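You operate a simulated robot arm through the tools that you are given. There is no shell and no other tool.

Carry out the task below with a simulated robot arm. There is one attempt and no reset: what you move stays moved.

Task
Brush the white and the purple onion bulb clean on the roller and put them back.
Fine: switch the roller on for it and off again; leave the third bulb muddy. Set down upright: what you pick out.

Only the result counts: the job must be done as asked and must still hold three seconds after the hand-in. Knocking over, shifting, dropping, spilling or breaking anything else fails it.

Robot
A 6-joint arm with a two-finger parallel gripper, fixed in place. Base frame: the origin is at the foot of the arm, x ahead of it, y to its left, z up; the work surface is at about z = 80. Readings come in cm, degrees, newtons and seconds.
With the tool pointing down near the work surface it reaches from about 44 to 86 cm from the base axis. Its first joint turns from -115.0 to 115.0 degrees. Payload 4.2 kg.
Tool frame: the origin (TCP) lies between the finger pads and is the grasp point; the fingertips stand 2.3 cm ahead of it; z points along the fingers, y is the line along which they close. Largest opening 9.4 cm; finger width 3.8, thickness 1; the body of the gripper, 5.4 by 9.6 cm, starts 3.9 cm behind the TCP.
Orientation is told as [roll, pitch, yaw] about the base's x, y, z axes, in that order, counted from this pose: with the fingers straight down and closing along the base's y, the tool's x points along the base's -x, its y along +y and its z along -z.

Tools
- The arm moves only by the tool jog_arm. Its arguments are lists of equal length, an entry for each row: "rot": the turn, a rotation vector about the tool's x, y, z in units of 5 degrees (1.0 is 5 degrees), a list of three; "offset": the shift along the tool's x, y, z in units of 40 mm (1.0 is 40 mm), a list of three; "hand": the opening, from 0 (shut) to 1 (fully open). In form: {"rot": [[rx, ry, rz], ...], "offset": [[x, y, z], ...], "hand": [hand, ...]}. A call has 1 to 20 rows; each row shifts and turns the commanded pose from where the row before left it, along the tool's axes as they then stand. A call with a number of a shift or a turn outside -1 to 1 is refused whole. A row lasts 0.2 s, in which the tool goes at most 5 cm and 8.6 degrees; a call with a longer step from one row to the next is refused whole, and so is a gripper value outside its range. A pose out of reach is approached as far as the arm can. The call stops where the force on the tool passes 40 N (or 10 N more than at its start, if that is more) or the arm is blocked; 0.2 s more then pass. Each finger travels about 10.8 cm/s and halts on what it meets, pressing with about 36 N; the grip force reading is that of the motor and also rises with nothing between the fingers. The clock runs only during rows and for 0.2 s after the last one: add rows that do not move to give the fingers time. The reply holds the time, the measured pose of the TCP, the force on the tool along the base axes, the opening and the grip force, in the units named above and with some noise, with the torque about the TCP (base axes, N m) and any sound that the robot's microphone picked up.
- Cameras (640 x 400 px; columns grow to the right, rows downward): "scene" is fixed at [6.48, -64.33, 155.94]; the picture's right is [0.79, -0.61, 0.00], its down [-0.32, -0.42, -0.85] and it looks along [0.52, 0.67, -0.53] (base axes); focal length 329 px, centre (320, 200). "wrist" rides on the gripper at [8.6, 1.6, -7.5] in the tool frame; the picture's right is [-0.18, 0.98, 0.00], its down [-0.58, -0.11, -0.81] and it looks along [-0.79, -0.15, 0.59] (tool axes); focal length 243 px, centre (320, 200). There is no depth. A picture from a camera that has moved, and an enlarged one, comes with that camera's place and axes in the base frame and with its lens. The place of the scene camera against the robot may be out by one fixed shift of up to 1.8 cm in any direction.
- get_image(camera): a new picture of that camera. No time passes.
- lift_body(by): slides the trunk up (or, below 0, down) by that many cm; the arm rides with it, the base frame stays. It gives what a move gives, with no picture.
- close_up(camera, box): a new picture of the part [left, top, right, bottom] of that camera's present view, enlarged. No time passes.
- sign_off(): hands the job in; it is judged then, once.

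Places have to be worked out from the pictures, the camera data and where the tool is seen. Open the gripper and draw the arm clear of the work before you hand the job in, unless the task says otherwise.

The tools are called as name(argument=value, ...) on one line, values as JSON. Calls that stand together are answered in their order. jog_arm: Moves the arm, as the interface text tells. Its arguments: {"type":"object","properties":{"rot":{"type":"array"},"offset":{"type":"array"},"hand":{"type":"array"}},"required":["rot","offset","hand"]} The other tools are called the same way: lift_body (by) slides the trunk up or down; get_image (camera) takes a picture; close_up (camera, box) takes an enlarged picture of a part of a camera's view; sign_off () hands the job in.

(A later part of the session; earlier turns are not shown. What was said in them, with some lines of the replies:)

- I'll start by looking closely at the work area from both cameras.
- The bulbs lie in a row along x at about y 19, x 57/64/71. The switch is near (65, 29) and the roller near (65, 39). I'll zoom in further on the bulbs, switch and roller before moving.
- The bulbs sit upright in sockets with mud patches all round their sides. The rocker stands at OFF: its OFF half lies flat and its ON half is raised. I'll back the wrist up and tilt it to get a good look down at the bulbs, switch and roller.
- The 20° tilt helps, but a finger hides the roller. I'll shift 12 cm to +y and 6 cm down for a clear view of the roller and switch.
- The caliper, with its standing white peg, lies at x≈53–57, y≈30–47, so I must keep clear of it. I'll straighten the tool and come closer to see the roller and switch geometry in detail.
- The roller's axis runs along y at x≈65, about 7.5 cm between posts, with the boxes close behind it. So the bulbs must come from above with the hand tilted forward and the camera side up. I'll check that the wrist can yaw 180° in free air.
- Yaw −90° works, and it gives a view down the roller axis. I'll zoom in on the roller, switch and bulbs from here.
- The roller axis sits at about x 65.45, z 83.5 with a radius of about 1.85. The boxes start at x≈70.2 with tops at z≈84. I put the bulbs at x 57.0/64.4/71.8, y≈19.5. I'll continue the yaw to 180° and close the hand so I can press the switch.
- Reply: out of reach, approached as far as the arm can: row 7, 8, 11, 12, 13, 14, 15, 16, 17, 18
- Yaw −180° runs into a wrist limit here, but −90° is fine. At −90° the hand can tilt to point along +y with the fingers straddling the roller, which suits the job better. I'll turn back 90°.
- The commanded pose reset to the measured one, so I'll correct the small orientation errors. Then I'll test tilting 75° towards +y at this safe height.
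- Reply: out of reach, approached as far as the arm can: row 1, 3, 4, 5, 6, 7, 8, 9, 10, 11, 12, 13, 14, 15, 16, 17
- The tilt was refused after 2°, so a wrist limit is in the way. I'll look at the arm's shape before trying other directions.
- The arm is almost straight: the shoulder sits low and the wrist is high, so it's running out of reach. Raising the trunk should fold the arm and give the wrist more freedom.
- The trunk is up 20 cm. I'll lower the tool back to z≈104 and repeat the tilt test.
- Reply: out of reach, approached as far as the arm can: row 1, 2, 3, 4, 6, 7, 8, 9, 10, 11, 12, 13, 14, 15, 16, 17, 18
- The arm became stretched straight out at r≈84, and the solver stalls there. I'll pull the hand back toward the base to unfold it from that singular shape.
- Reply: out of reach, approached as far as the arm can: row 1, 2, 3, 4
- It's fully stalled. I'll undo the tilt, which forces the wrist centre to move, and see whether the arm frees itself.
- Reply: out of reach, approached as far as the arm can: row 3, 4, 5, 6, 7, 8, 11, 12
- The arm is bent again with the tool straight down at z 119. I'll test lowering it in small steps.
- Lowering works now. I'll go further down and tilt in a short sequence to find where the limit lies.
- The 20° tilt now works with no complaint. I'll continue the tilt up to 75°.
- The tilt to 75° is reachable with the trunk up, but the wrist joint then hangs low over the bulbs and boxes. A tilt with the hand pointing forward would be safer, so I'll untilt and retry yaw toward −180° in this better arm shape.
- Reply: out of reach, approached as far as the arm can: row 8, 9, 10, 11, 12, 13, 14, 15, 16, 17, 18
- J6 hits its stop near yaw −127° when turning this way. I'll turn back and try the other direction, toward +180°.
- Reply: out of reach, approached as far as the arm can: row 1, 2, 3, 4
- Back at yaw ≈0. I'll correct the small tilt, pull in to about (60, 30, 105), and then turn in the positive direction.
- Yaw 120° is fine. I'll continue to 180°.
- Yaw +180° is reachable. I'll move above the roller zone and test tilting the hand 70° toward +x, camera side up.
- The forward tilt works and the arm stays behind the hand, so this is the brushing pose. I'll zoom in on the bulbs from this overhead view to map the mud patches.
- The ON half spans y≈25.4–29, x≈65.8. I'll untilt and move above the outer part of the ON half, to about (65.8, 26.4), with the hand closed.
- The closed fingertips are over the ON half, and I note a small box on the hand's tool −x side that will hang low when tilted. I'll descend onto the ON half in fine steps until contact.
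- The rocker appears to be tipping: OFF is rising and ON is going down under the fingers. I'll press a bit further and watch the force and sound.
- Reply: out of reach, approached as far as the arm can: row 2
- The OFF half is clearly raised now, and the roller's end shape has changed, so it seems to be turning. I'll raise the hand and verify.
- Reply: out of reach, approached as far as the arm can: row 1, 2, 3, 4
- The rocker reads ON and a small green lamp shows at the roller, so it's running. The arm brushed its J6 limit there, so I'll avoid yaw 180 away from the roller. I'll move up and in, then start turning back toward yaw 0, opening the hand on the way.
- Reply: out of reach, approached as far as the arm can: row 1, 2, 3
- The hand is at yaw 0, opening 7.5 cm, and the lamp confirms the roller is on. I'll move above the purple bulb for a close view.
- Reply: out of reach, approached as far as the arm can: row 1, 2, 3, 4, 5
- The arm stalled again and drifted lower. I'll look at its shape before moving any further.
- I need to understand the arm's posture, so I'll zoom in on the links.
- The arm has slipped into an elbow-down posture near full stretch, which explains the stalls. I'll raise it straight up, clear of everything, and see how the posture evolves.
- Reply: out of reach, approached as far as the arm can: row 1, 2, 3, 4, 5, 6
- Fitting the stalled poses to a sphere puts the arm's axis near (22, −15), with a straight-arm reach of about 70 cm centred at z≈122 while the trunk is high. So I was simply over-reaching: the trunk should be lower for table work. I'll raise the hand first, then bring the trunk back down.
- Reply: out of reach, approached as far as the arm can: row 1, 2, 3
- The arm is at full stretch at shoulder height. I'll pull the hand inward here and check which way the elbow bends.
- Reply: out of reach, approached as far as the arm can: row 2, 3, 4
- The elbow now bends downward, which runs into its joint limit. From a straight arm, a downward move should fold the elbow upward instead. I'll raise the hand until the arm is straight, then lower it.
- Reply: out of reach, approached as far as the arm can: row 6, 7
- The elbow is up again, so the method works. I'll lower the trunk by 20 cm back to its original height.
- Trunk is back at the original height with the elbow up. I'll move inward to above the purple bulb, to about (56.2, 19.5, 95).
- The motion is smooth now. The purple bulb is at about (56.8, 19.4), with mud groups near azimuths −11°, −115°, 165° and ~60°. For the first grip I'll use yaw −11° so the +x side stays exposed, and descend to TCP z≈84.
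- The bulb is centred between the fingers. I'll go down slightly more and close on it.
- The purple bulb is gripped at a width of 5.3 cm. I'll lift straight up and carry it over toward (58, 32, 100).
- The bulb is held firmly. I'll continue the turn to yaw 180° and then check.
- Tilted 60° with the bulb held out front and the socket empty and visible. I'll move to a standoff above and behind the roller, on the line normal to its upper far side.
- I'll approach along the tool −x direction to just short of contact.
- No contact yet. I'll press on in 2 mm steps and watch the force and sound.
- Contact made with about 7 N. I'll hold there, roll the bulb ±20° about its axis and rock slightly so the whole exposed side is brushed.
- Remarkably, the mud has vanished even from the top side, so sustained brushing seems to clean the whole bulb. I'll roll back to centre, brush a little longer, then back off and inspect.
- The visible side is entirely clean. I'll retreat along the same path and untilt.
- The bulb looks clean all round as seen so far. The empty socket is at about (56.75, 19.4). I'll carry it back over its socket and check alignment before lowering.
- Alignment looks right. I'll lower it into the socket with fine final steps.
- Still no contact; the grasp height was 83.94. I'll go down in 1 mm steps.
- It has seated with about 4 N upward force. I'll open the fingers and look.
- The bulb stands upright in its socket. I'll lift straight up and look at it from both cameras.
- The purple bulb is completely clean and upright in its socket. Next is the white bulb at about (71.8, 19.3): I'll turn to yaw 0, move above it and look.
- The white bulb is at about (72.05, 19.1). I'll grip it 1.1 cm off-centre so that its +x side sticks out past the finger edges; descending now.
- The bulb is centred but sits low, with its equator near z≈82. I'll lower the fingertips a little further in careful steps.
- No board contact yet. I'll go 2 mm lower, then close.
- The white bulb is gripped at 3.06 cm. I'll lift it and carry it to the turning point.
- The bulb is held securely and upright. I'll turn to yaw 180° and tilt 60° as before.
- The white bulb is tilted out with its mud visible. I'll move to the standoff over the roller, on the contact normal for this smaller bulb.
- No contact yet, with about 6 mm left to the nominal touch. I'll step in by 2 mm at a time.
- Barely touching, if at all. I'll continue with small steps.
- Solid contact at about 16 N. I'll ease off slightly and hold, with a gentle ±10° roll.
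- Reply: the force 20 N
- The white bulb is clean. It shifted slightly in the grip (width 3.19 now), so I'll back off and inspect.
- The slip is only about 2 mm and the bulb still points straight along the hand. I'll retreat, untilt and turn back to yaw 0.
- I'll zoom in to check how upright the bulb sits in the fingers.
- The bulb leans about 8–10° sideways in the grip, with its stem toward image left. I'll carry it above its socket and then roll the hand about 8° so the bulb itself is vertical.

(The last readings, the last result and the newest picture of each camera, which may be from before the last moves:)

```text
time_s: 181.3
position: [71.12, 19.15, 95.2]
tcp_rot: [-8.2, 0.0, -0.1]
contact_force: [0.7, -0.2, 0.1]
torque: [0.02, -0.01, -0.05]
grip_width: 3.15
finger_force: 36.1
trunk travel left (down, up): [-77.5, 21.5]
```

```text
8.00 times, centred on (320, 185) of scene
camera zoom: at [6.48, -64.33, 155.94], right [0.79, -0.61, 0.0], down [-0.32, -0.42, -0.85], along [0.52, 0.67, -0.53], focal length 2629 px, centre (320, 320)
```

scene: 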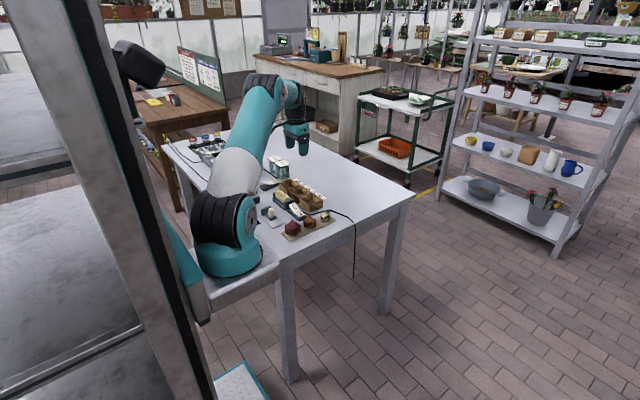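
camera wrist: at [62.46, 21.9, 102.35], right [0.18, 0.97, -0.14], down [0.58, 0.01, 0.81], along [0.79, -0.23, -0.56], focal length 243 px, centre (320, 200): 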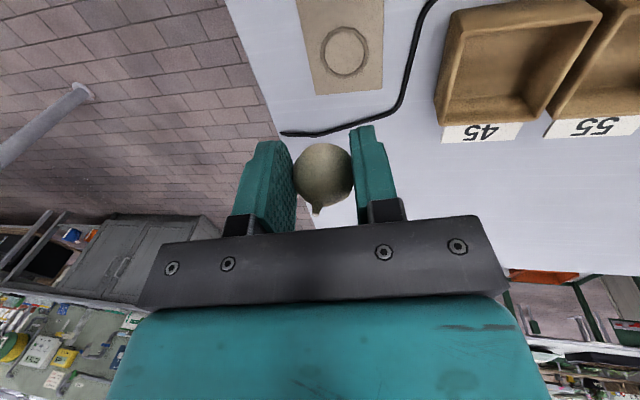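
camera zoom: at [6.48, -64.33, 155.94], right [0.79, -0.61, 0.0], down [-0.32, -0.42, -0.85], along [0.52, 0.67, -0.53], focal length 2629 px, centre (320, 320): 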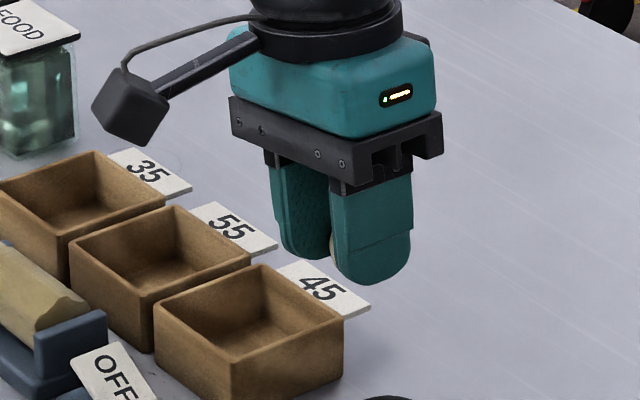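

The bulb now hangs vertical, and it is over its socket within about 2 mm. I'll descend straight down in base z, compensating for the roll.

jog_arm(rot=[[0, 0, 0], [0, 0, 0], [0, 0, 0], [0, 0, 0]], offset=[[-0.03, 0.118, 0.842], [0, 0.118, 0.842], [0, 0.118, 0.842], [0, 0, 0]], hand=[0, 0, 0, 0])

get_image(camera="wrist")

close_up(camera="scene", box=[290, 180, 350, 230])

```text
time_s: 182.3
position: [71.27, 19.18, 84.76]
tcp_rot: [-8.1, 0.0, 0.0]
contact_force: [0.3, -0.4, -0.3]
torque: [0.02, -0.01, -0.01]
grip_width: 3.18
finger_force: 36.7
trunk travel left (down, up): [-77.5, 21.5]
```

```text
taken
camera wrist: at [62.6, 21.94, 92.03], right [0.18, 0.97, -0.14], down [0.58, 0.01, 0.81], along [0.79, -0.23, -0.56], focal length 243 px, centre (320, 200)
```

wrist: 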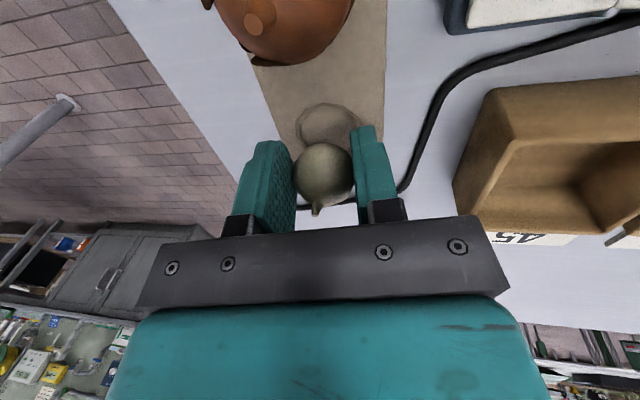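

```text
8.00 times, centred on (320, 205) of scene
camera zoom: at [6.48, -64.33, 155.94], right [0.79, -0.61, 0.0], down [-0.32, -0.42, -0.85], along [0.52, 0.67, -0.53], focal length 2629 px, centre (320, 160)
```

zoom: 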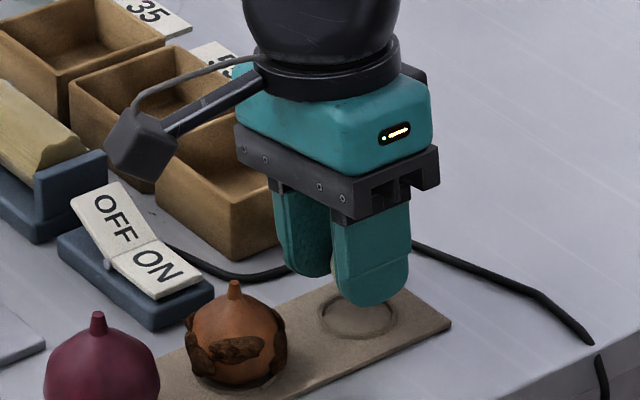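

The socket ring is centred under the bulb. I'll lower it in small steps until I feel contact.

jog_arm(rot=[[0, 0, 0], [0, 0, 0], [0, 0, 0]], offset=[[0, 0.028, 0.2], [0, 0.007, 0.05], [0, 0, 0]], hand=[0, 0, 0])

jog_arm(rot=[[0, 0, 0], [0, 0, 0]], offset=[[0, 0.005, 0.035], [0, 0, 0]], hand=[0, 0])

```text
time_s: 183.1
position: [71.31, 19.2, 83.82]
tcp_rot: [-8.1, 0.0, -0.1]
contact_force: [-0.2, -0.7, -0.1]
torque: [-0.01, -0.01, 0.0]
grip_width: 3.21
finger_force: 36.1
trunk travel left (down, up): [-77.5, 21.5]
```

```text
time_s: 183.7
position: [71.3, 19.1, 83.8]
tcp_rot: [-8.1, 0.0, 0.0]
contact_force: [0.1, -0.2, 0.0]
torque: [-0.01, -0.03, 0.0]
grip_width: 3.19
finger_force: 35.9
trunk travel left (down, up): [-77.5, 21.5]
```

No contact yet. I'll continue in 1.4 mm steps.

jog_arm(rot=[[0, 0, 0], [0, 0, 0]], offset=[[0, 0.005, 0.035], [0, 0, 0]], hand=[0, 0])

jog_arm(rot=[[0, 0, 0], [0, 0, 0]], offset=[[0, 0.004, 0.03], [0, 0, 0]], hand=[0, 0])

```text
time_s: 184.3
position: [71.4, 19.13, 83.48]
tcp_rot: [-8.1, -0.1, 0.0]
contact_force: [-0.4, -0.2, 0.2]
torque: [0.0, -0.02, -0.01]
grip_width: 3.21
finger_force: 35.6
trunk travel left (down, up): [-77.5, 21.5]
```

```text
time_s: 184.9
position: [71.42, 19.08, 83.35]
tcp_rot: [-8.1, -0.1, 0.0]
contact_force: [0.0, 0.1, 0.6]
torque: [-0.02, -0.01, -0.03]
grip_width: 3.18
finger_force: 35.7
trunk travel left (down, up): [-77.5, 21.5]
```

I'll check how close the bulb and the lower finger are to the board.

close_up(camera="wrist", box=[240, 90, 400, 230])

close_up(camera="scene", box=[305, 190, 345, 225])

```text
2.86 times, centred on (320, 160) of wrist
camera zoom: at [62.62, 21.9, 90.61], right [0.18, 0.97, -0.14], down [0.58, 0.01, 0.81], along [0.79, -0.23, -0.56], focal length 693 px, centre (320, 314)
```

zoom: 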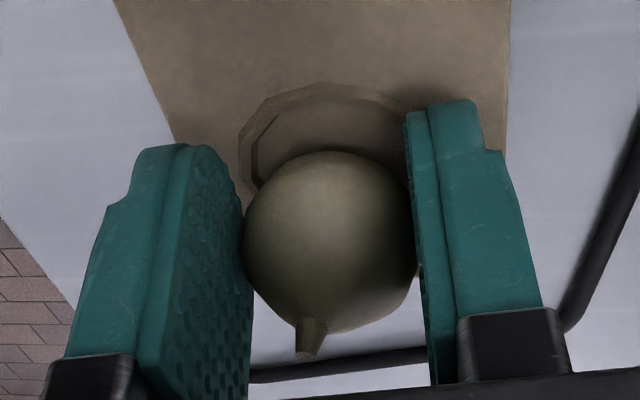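

```text
11.43 times, centred on (325, 208) of scene
camera zoom: at [6.48, -64.33, 155.94], right [0.79, -0.61, 0.0], down [-0.32, -0.42, -0.85], along [0.52, 0.67, -0.53], focal length 3756 px, centre (263, 114)
```

zoom: 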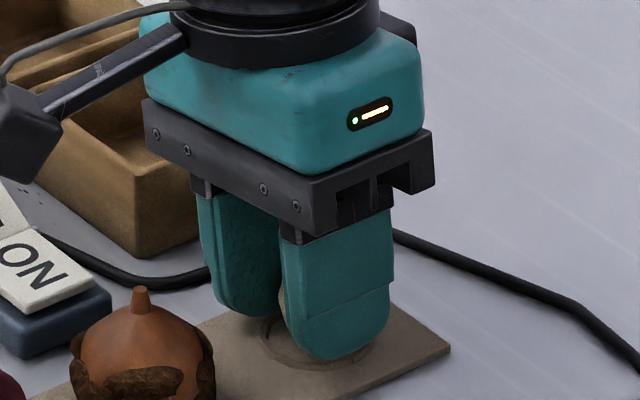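

The bulb centre is about 3 mm above its seat. I'll continue down in 1 mm steps, watching the force.

jog_arm(rot=[[0, 0, 0], [0, 0, 0]], offset=[[0, 0.004, 0.027], [0, 0, 0]], hand=[0, 0])

jog_arm(rot=[[0, 0, 0], [0, 0, 0]], offset=[[0, 0.004, 0.025], [0, 0, 0]], hand=[0, 0])

```text
time_s: 185.5
position: [71.33, 19.23, 83.48]
tcp_rot: [-8.0, -0.1, -0.1]
contact_force: [-1.9, -1.0, 7.8]
torque: [-0.14, -0.04, -0.02]
grip_width: 3.21
finger_force: 35.8
trunk travel left (down, up): [-77.5, 21.5]
```

```text
time_s: 186.1
position: [71.33, 19.2, 83.35]
tcp_rot: [-8.0, -0.1, 0.0]
contact_force: [0.6, -2.8, 16.0]
torque: [-0.16, -0.21, 0.03]
grip_width: 3.19
finger_force: 35.8
trunk travel left (down, up): [-77.5, 21.5]
```

Contact is felt on the +x rim of the socket. I'll lift 2 mm, shift 3 mm toward −x and lower again.

jog_arm(rot=[[0, 0, 0], [0, 0, 0], [0, 0, 0]], offset=[[0, -0.011, -0.08], [0.07, 0, 0], [0, 0, 0]], hand=[0, 0, 0])

jog_arm(rot=[[0, 0, 0], [0, 0, 0], [0, 0, 0]], offset=[[0, 0.006, 0.04], [0, 0.004, 0.03], [0, 0, 0]], hand=[0, 0, 0])

```text
time_s: 186.9
position: [70.87, 19.04, 83.49]
tcp_rot: [-8.0, 0.1, 0.0]
contact_force: [-0.4, 1.1, -0.7]
torque: [0.02, -0.02, 0.02]
grip_width: 3.17
finger_force: 36.6
trunk travel left (down, up): [-77.5, 21.5]
```

```text
time_s: 187.7
position: [71.18, 19.16, 83.41]
tcp_rot: [-8.1, -0.1, 0.1]
contact_force: [-2.1, -1.4, 10.5]
torque: [-0.13, -0.05, -0.04]
grip_width: 3.19
finger_force: 35.9
trunk travel left (down, up): [-77.5, 21.5]
```

It's seated near the original height with the contact under the bulb. I'll relieve the pressure slightly and open the fingers a little.

jog_arm(rot=[[0, 0, 0], [0, 0, 0], [0, 0, 0], [0, 0, 0]], offset=[[0, -0.004, -0.025], [0, 0, 0], [0, 0, 0], [0, 0, 0]], hand=[0, 0.4, 0.47, 0.47])

close_up(camera="wrist", box=[240, 90, 400, 230])

close_up(camera="scene", box=[305, 190, 345, 225])

```text
time_s: 188.7
position: [71.04, 19.04, 83.42]
tcp_rot: [-8.2, 0.0, 0.0]
contact_force: [0.1, 0.0, 0.4]
torque: [0.01, 0.0, 0.0]
grip_width: 4.41
finger_force: 0.1
trunk travel left (down, up): [-77.5, 21.5]
```

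```text
2.86 times, centred on (320, 160) of wrist
camera zoom: at [62.34, 21.9, 90.57], right [0.18, 0.97, -0.14], down [0.58, 0.01, 0.81], along [0.79, -0.23, -0.56], focal length 693 px, centre (320, 314)
```

zoom: 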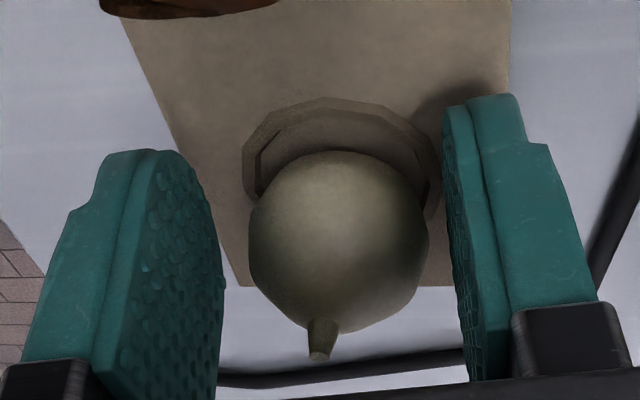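

```text
11.43 times, centred on (325, 208) of scene
camera zoom: at [6.48, -64.33, 155.94], right [0.79, -0.61, 0.0], down [-0.32, -0.42, -0.85], along [0.52, 0.67, -0.53], focal length 3756 px, centre (263, 114)
```

zoom: 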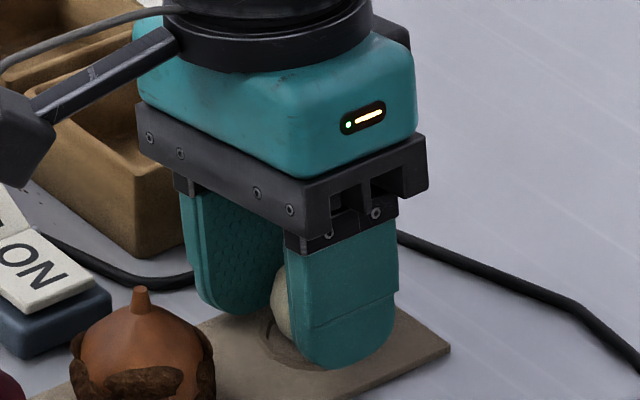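

The bulb stands free and upright in its ring. I'll rise straight up, then open and unroll the hand.

jog_arm(rot=[[0, 0, 0], [0, 0, 0], [0, 0, 0], [0, 0, 0], [-1, 0, 0], [-0.62, 0, 0], [0, 0, 0]], offset=[[0, -0.028, -0.2], [0, -0.085, -0.6], [0, -0.118, -0.842], [0, -0.118, -0.842], [0, 0, 0], [0, 0, 0], [0, 0, 0]], hand=[0.47, 0.47, 0.47, 0.47, 0.47, 0.47, 0.47])

close_up(camera="wrist", box=[240, 0, 400, 140])

close_up(camera="scene", box=[270, 190, 350, 250])

```text
time_s: 190.3
position: [71.07, 19.18, 93.35]
tcp_rot: [0.1, 0.0, 0.1]
contact_force: [0.1, 0.1, 1.1]
torque: [0.04, 0.01, -0.01]
grip_width: 4.42
finger_force: 0.1
trunk travel left (down, up): [-77.5, 21.5]
```

```text
2.86 times, centred on (320, 70) of wrist
camera zoom: at [62.32, 20.91, 100.94], right [0.18, 0.98, 0.0], down [0.58, -0.11, 0.81], along [0.79, -0.15, -0.59], focal length 693 px, centre (320, 571)
```

zoom: 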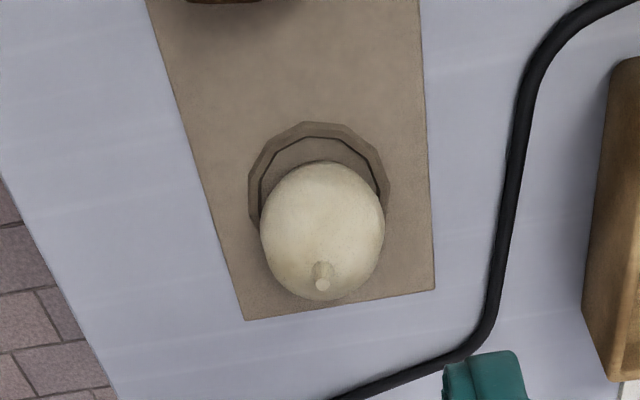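

```text
6.67 times, centred on (310, 220) of scene
camera zoom: at [6.48, -64.33, 155.94], right [0.79, -0.61, 0.0], down [-0.32, -0.42, -0.85], along [0.52, 0.67, -0.53], focal length 2191 px, centre (387, 67)
```

zoom: 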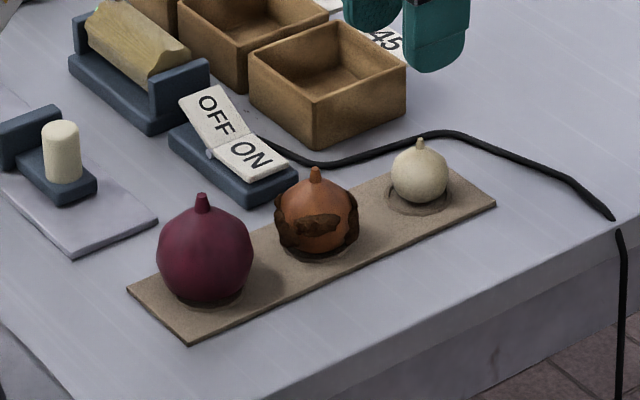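

The white bulb is clean, upright and in its socket, while the orange one is untouched and still muddy. Now I'll switch the roller off: close the hand and move above the outer part of the OFF half, to about (65.8, 31.6).

jog_arm(rot=[[0, 0, 0], [0, 0, 0], [0, 0, 0], [0, 0, 0], [0, 0, 0], [0, 0, 0]], offset=[[0, 0, -0.8], [0.33, 0.775, 0], [0.33, 0.775, 0], [0.33, 0.775, 0], [0.33, 0.775, 0], [0, 0, 0]], hand=[0.3, 0, 0, 0, 0, 0])

get_image(camera="wrist")

close_up(camera="wrist", box=[200, 0, 440, 150])

```text
time_s: 191.7
position: [65.79, 31.59, 96.57]
tcp_rot: [-0.1, 0.1, 0.0]
contact_force: [0.1, -0.6, -0.7]
torque: [0.02, 0.04, 0.01]
grip_width: 0.01
finger_force: 35.9
trunk travel left (down, up): [-77.5, 21.5]
```

```text
taken
camera wrist: at [57.09, 33.32, 104.06], right [0.18, 0.98, 0.0], down [0.58, -0.11, 0.81], along [0.79, -0.15, -0.59], focal length 243 px, centre (320, 200)
```

wrist: 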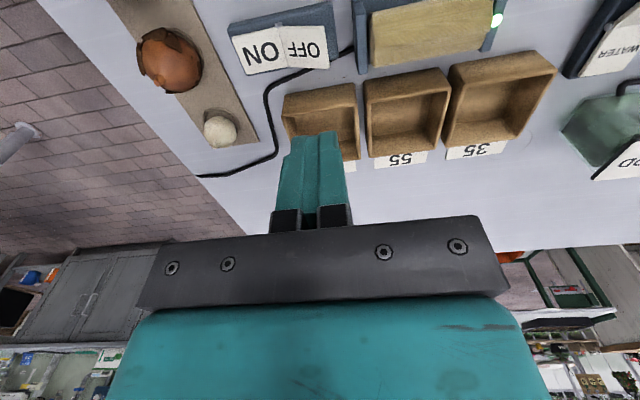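

```text
2.67 times, centred on (320, 75) of wrist
camera zoom: at [57.09, 33.32, 104.06], right [0.18, 0.98, 0.0], down [0.58, -0.11, 0.81], along [0.79, -0.15, -0.59], focal length 647 px, centre (320, 533)
```

zoom: 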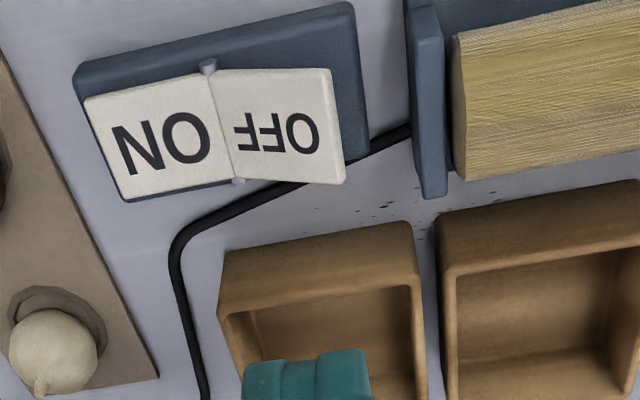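

The OFF half's outer end is near (65.0, 32.3). I'll adjust slightly and descend onto it.

jog_arm(rot=[[0, 0, 0], [0, 0, 0], [0, 0, 0], [0, 0, 0], [0, 0, 0], [0, 0, 0], [0, 0, 0], [0, 0, 0]], offset=[[0.1, 0, 0.8], [0, 0, 0.8], [0, 0, 0.8], [0, 0, 0.15], [0, 0, 0.12], [0, 0, 0.12], [0, 0, 0.12], [0, 0, 0]], hand=[0, 0, 0, 0, 0, 0, 0, 0])

get_image(camera="wrist")

close_up(camera="scene", box=[260, 170, 330, 225])

```text
time_s: 193.5
position: [65.36, 31.59, 85.01]
tcp_rot: [0.1, 0.0, 0.0]
contact_force: [0.5, 0.0, -1.0]
torque: [-0.01, 0.0, -0.01]
grip_width: 0.02
finger_force: 35.9
trunk travel left (down, up): [-77.5, 21.5]
```

```text
taken
camera wrist: at [56.69, 33.34, 92.47], right [0.18, 0.98, 0.0], down [0.58, -0.11, 0.81], along [0.79, -0.15, -0.59], focal length 243 px, centre (320, 200)
```

wrist: 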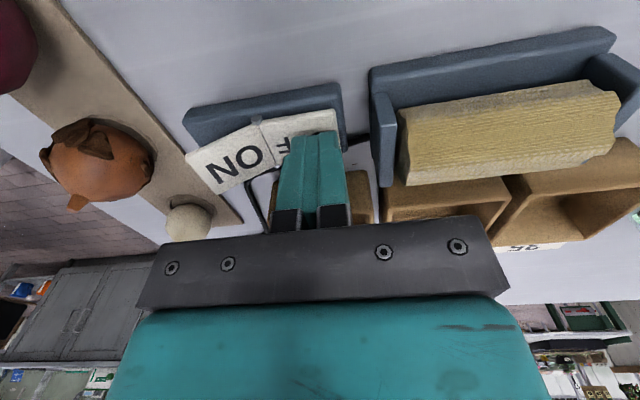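

```text
7.27 times, centred on (295, 198) of scene
camera zoom: at [6.48, -64.33, 155.94], right [0.79, -0.61, 0.0], down [-0.32, -0.42, -0.85], along [0.52, 0.67, -0.53], focal length 2390 px, centre (502, 218)
```

zoom: 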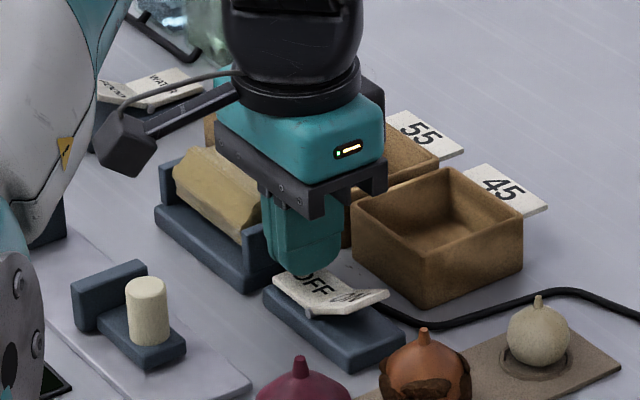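

The rocker has tipped back, with ON now raised. I'll press slightly further to be sure, then lift.

jog_arm(rot=[[0, 0, 0], [0, 0, 0], [0, 0, 0], [0, 0, 0]], offset=[[0, 0, 0.06], [0, 0, 0.05], [0, 0, 0.04], [0, 0, 0]], hand=[0, 0, 0, 0])

jog_arm(rot=[[0, 0, 0], [0, 0, 0], [0, 0, 0], [0, 0, 0], [0, 0, 0]], offset=[[0, 0, -0.4], [0, 0, -0.9], [0, 0, -0.9], [0, 0, -0.9], [0, 0, 0]], hand=[0, 0, 0, 0, 0.3])

get_image(camera="wrist")

close_up(camera="wrist", box=[200, 0, 540, 130])

```text
time_s: 194.5
position: [65.47, 31.46, 84.48]
tcp_rot: [0.0, 0.1, 0.0]
contact_force: [0.0, -0.1, 0.1]
torque: [-0.02, -0.01, 0.02]
grip_width: 0.0
finger_force: 35.4
trunk travel left (down, up): [-77.5, 21.5]
```

```text
time_s: 195.7
position: [65.41, 31.57, 96.79]
tcp_rot: [0.0, 0.0, 0.1]
contact_force: [-0.2, 0.1, 0.0]
torque: [-0.01, 0.02, 0.04]
grip_width: 2.82
finger_force: 0.0
trunk travel left (down, up): [-77.5, 21.5]
```

```text
taken
camera wrist: at [56.67, 33.26, 104.26], right [0.18, 0.98, 0.0], down [0.58, -0.11, 0.81], along [0.79, -0.15, -0.59], focal length 243 px, centre (320, 200)
```

wrist: 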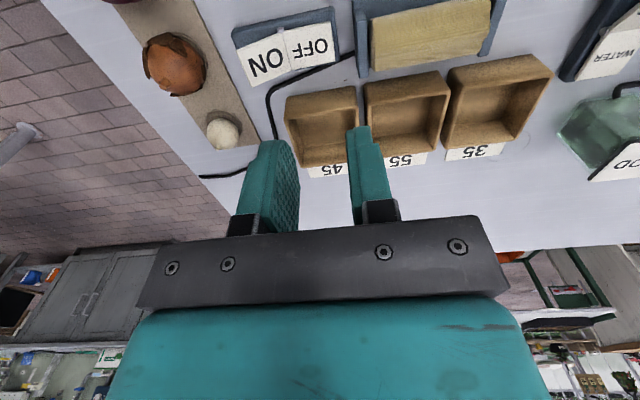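

```text
1.88 times, centred on (370, 65) of wrist
camera zoom: at [56.67, 33.26, 104.26], right [0.18, 0.98, 0.0], down [0.58, -0.11, 0.81], along [0.79, -0.15, -0.59], focal length 457 px, centre (226, 454)
```

zoom: 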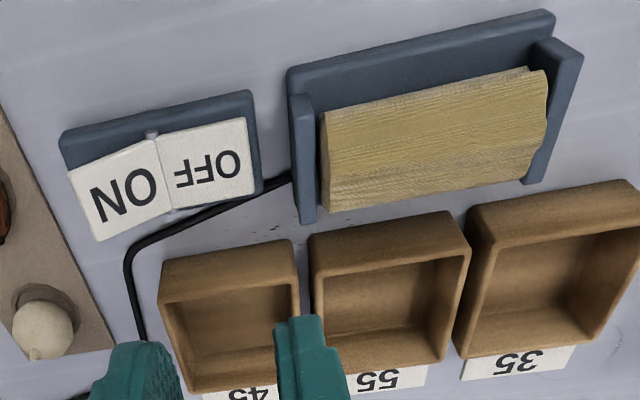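

The lamp is out and the rocker reads OFF. I'll withdraw up and back, open the hand, and turn for one last look at the far sides of the bulbs.

jog_arm(rot=[[0, 0, 0], [0, 0, 0], [0, 0, 0], [0, 0, 1], [0, 0, 1], [0, 0, 1], [0, 0, 1], [0, 0, 1], [0, 0, 1], [0, 0, 1], [0, 0, 1], [0, 0, 1], [0, 0, 1], [0, 0, 1], [0, 0, 1], [0, 0, 1], [0, 0, 1], [0, 0, 1], [0, 0, 1], [0, 0, 0]], offset=[[0.617, 0.2, -0.667], [0.617, 0.2, -0.667], [0.617, 0.2, -0.667], [0, 0, 0], [0, 0, 0], [0, 0, 0], [0, 0, 0], [0, 0, 0], [0, 0, 0], [0, 0, 0], [0, 0, 0], [0, 0, 0], [0, 0, 0], [0, 0, 0], [0, 0, 0], [0, 0, 0], [0, 0, 0], [0, 0, 0], [0, 0, 0], [0, 0, 0]], hand=[0.3, 0.3, 0.5, 0.7, 0.9, 1, 1, 1, 1, 1, 1, 1, 1, 1, 1, 1, 1, 1, 1, 1])

get_image(camera="wrist")

close_up(camera="wrist", box=[240, 120, 420, 240])

get_image(camera="scene")

close_up(camera="scene", box=[240, 170, 350, 250])

```text
time_s: 199.9
position: [57.98, 33.94, 104.84]
tcp_rot: [0.0, 0.0, -80.1]
contact_force: [-0.5, 0.0, -0.5]
torque: [-0.01, -0.03, 0.02]
grip_width: 9.4
finger_force: 0.0
trunk travel left (down, up): [-77.5, 21.5]
```

```text
taken
camera wrist: at [57.99, 42.86, 112.28], right [1.0, -0.01, 0.0], down [-0.01, -0.59, 0.81], along [-0.01, -0.81, -0.59], focal length 243 px, centre (320, 200)
```

wrist: 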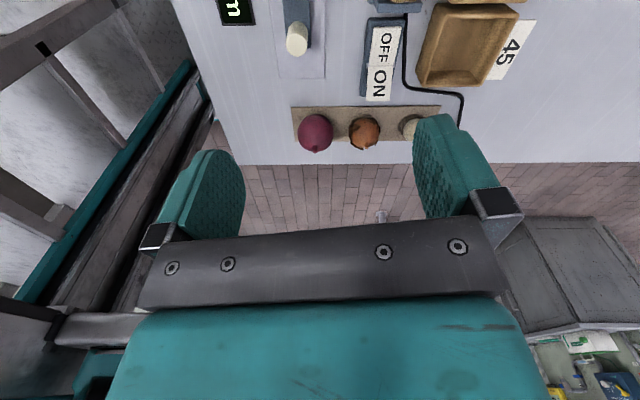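

```text
3.33 times, centred on (330, 180) of wrist
camera zoom: at [57.99, 42.86, 112.28], right [1.0, -0.01, 0.0], down [-0.01, -0.59, 0.81], along [-0.01, -0.81, -0.59], focal length 809 px, centre (287, 267)
```

zoom: 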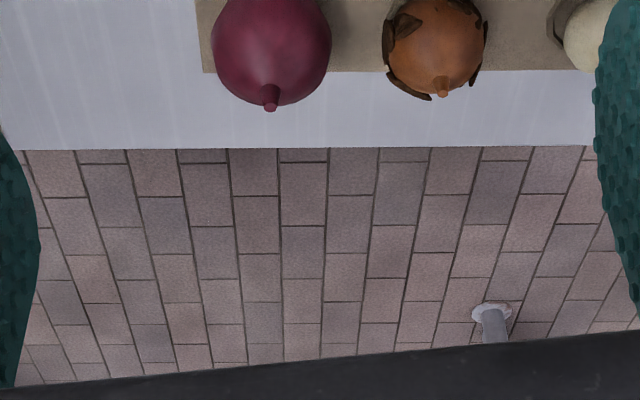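

```text
taken
```

scene: 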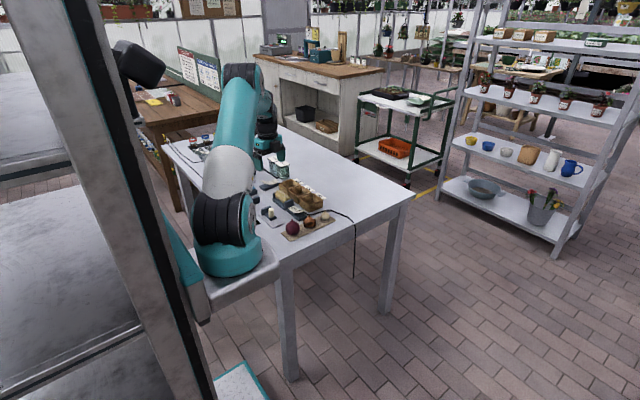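

```text
5.00 times, centred on (295, 210) of scene
camera zoom: at [6.48, -64.33, 155.94], right [0.79, -0.61, 0.0], down [-0.32, -0.42, -0.85], along [0.52, 0.67, -0.53], focal length 1643 px, centre (445, 150)
```

zoom: 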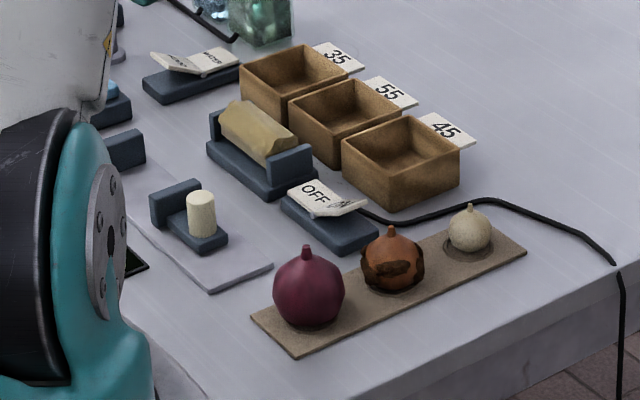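

The purple bulb is clean on this side too. One more zoom on the visible part of the white bulb and the board.

close_up(camera="wrist", box=[280, 90, 440, 170])

close_up(camera="scene", box=[305, 200, 345, 230])

```text
4.00 times, centred on (360, 130) of wrist
camera zoom: at [57.99, 42.86, 112.28], right [1.0, -0.01, 0.0], down [-0.01, -0.59, 0.81], along [-0.01, -0.81, -0.59], focal length 970 px, centre (160, 480)
```

zoom: 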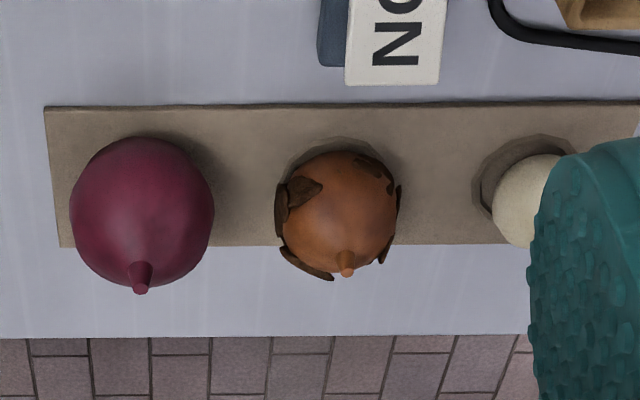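

```text
13.33 times, centred on (325, 215) of scene
camera zoom: at [6.48, -64.33, 155.94], right [0.79, -0.61, 0.0], down [-0.32, -0.42, -0.85], along [0.52, 0.67, -0.53], focal length 4382 px, centre (253, 0)
```

zoom: 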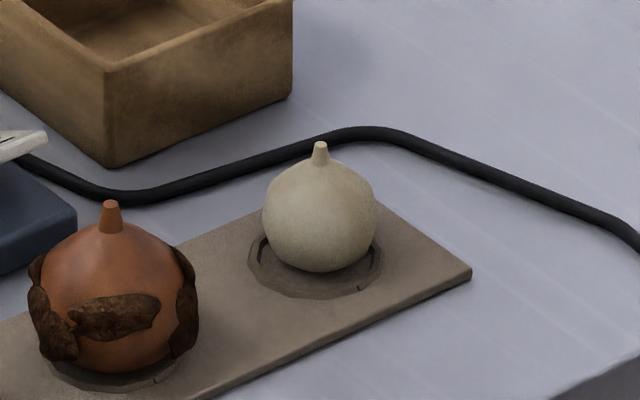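

The white and purple bulbs are clean, upright and in their sockets, and the orange bulb is still muddy. The roller is off, and the hand is open and clear of the work. Handing in now.

sign_off()

```text
The job is handed in.
```

The white and purple bulbs are brushed clean and standing upright in their own sockets. The job is handed in, and I haven't been told how it was judged.

- **Bulbs:** The last camera views show no mud on either bulb. A finger hid part of the white bulb in the final far-side view, so I didn't check that part.
- **Third bulb:** The orange bulb was not touched and is still muddy.
- **Roller:** It is switched off; the rocker reads OFF and its lamp is out.
- **Rest of the table:** The cameras show nothing knocked over or moved.
- **Placement:** The white bulb shifted slightly in the grip during brushing. I corrected its lean before setting it down.

The hand is open and drawn clear.
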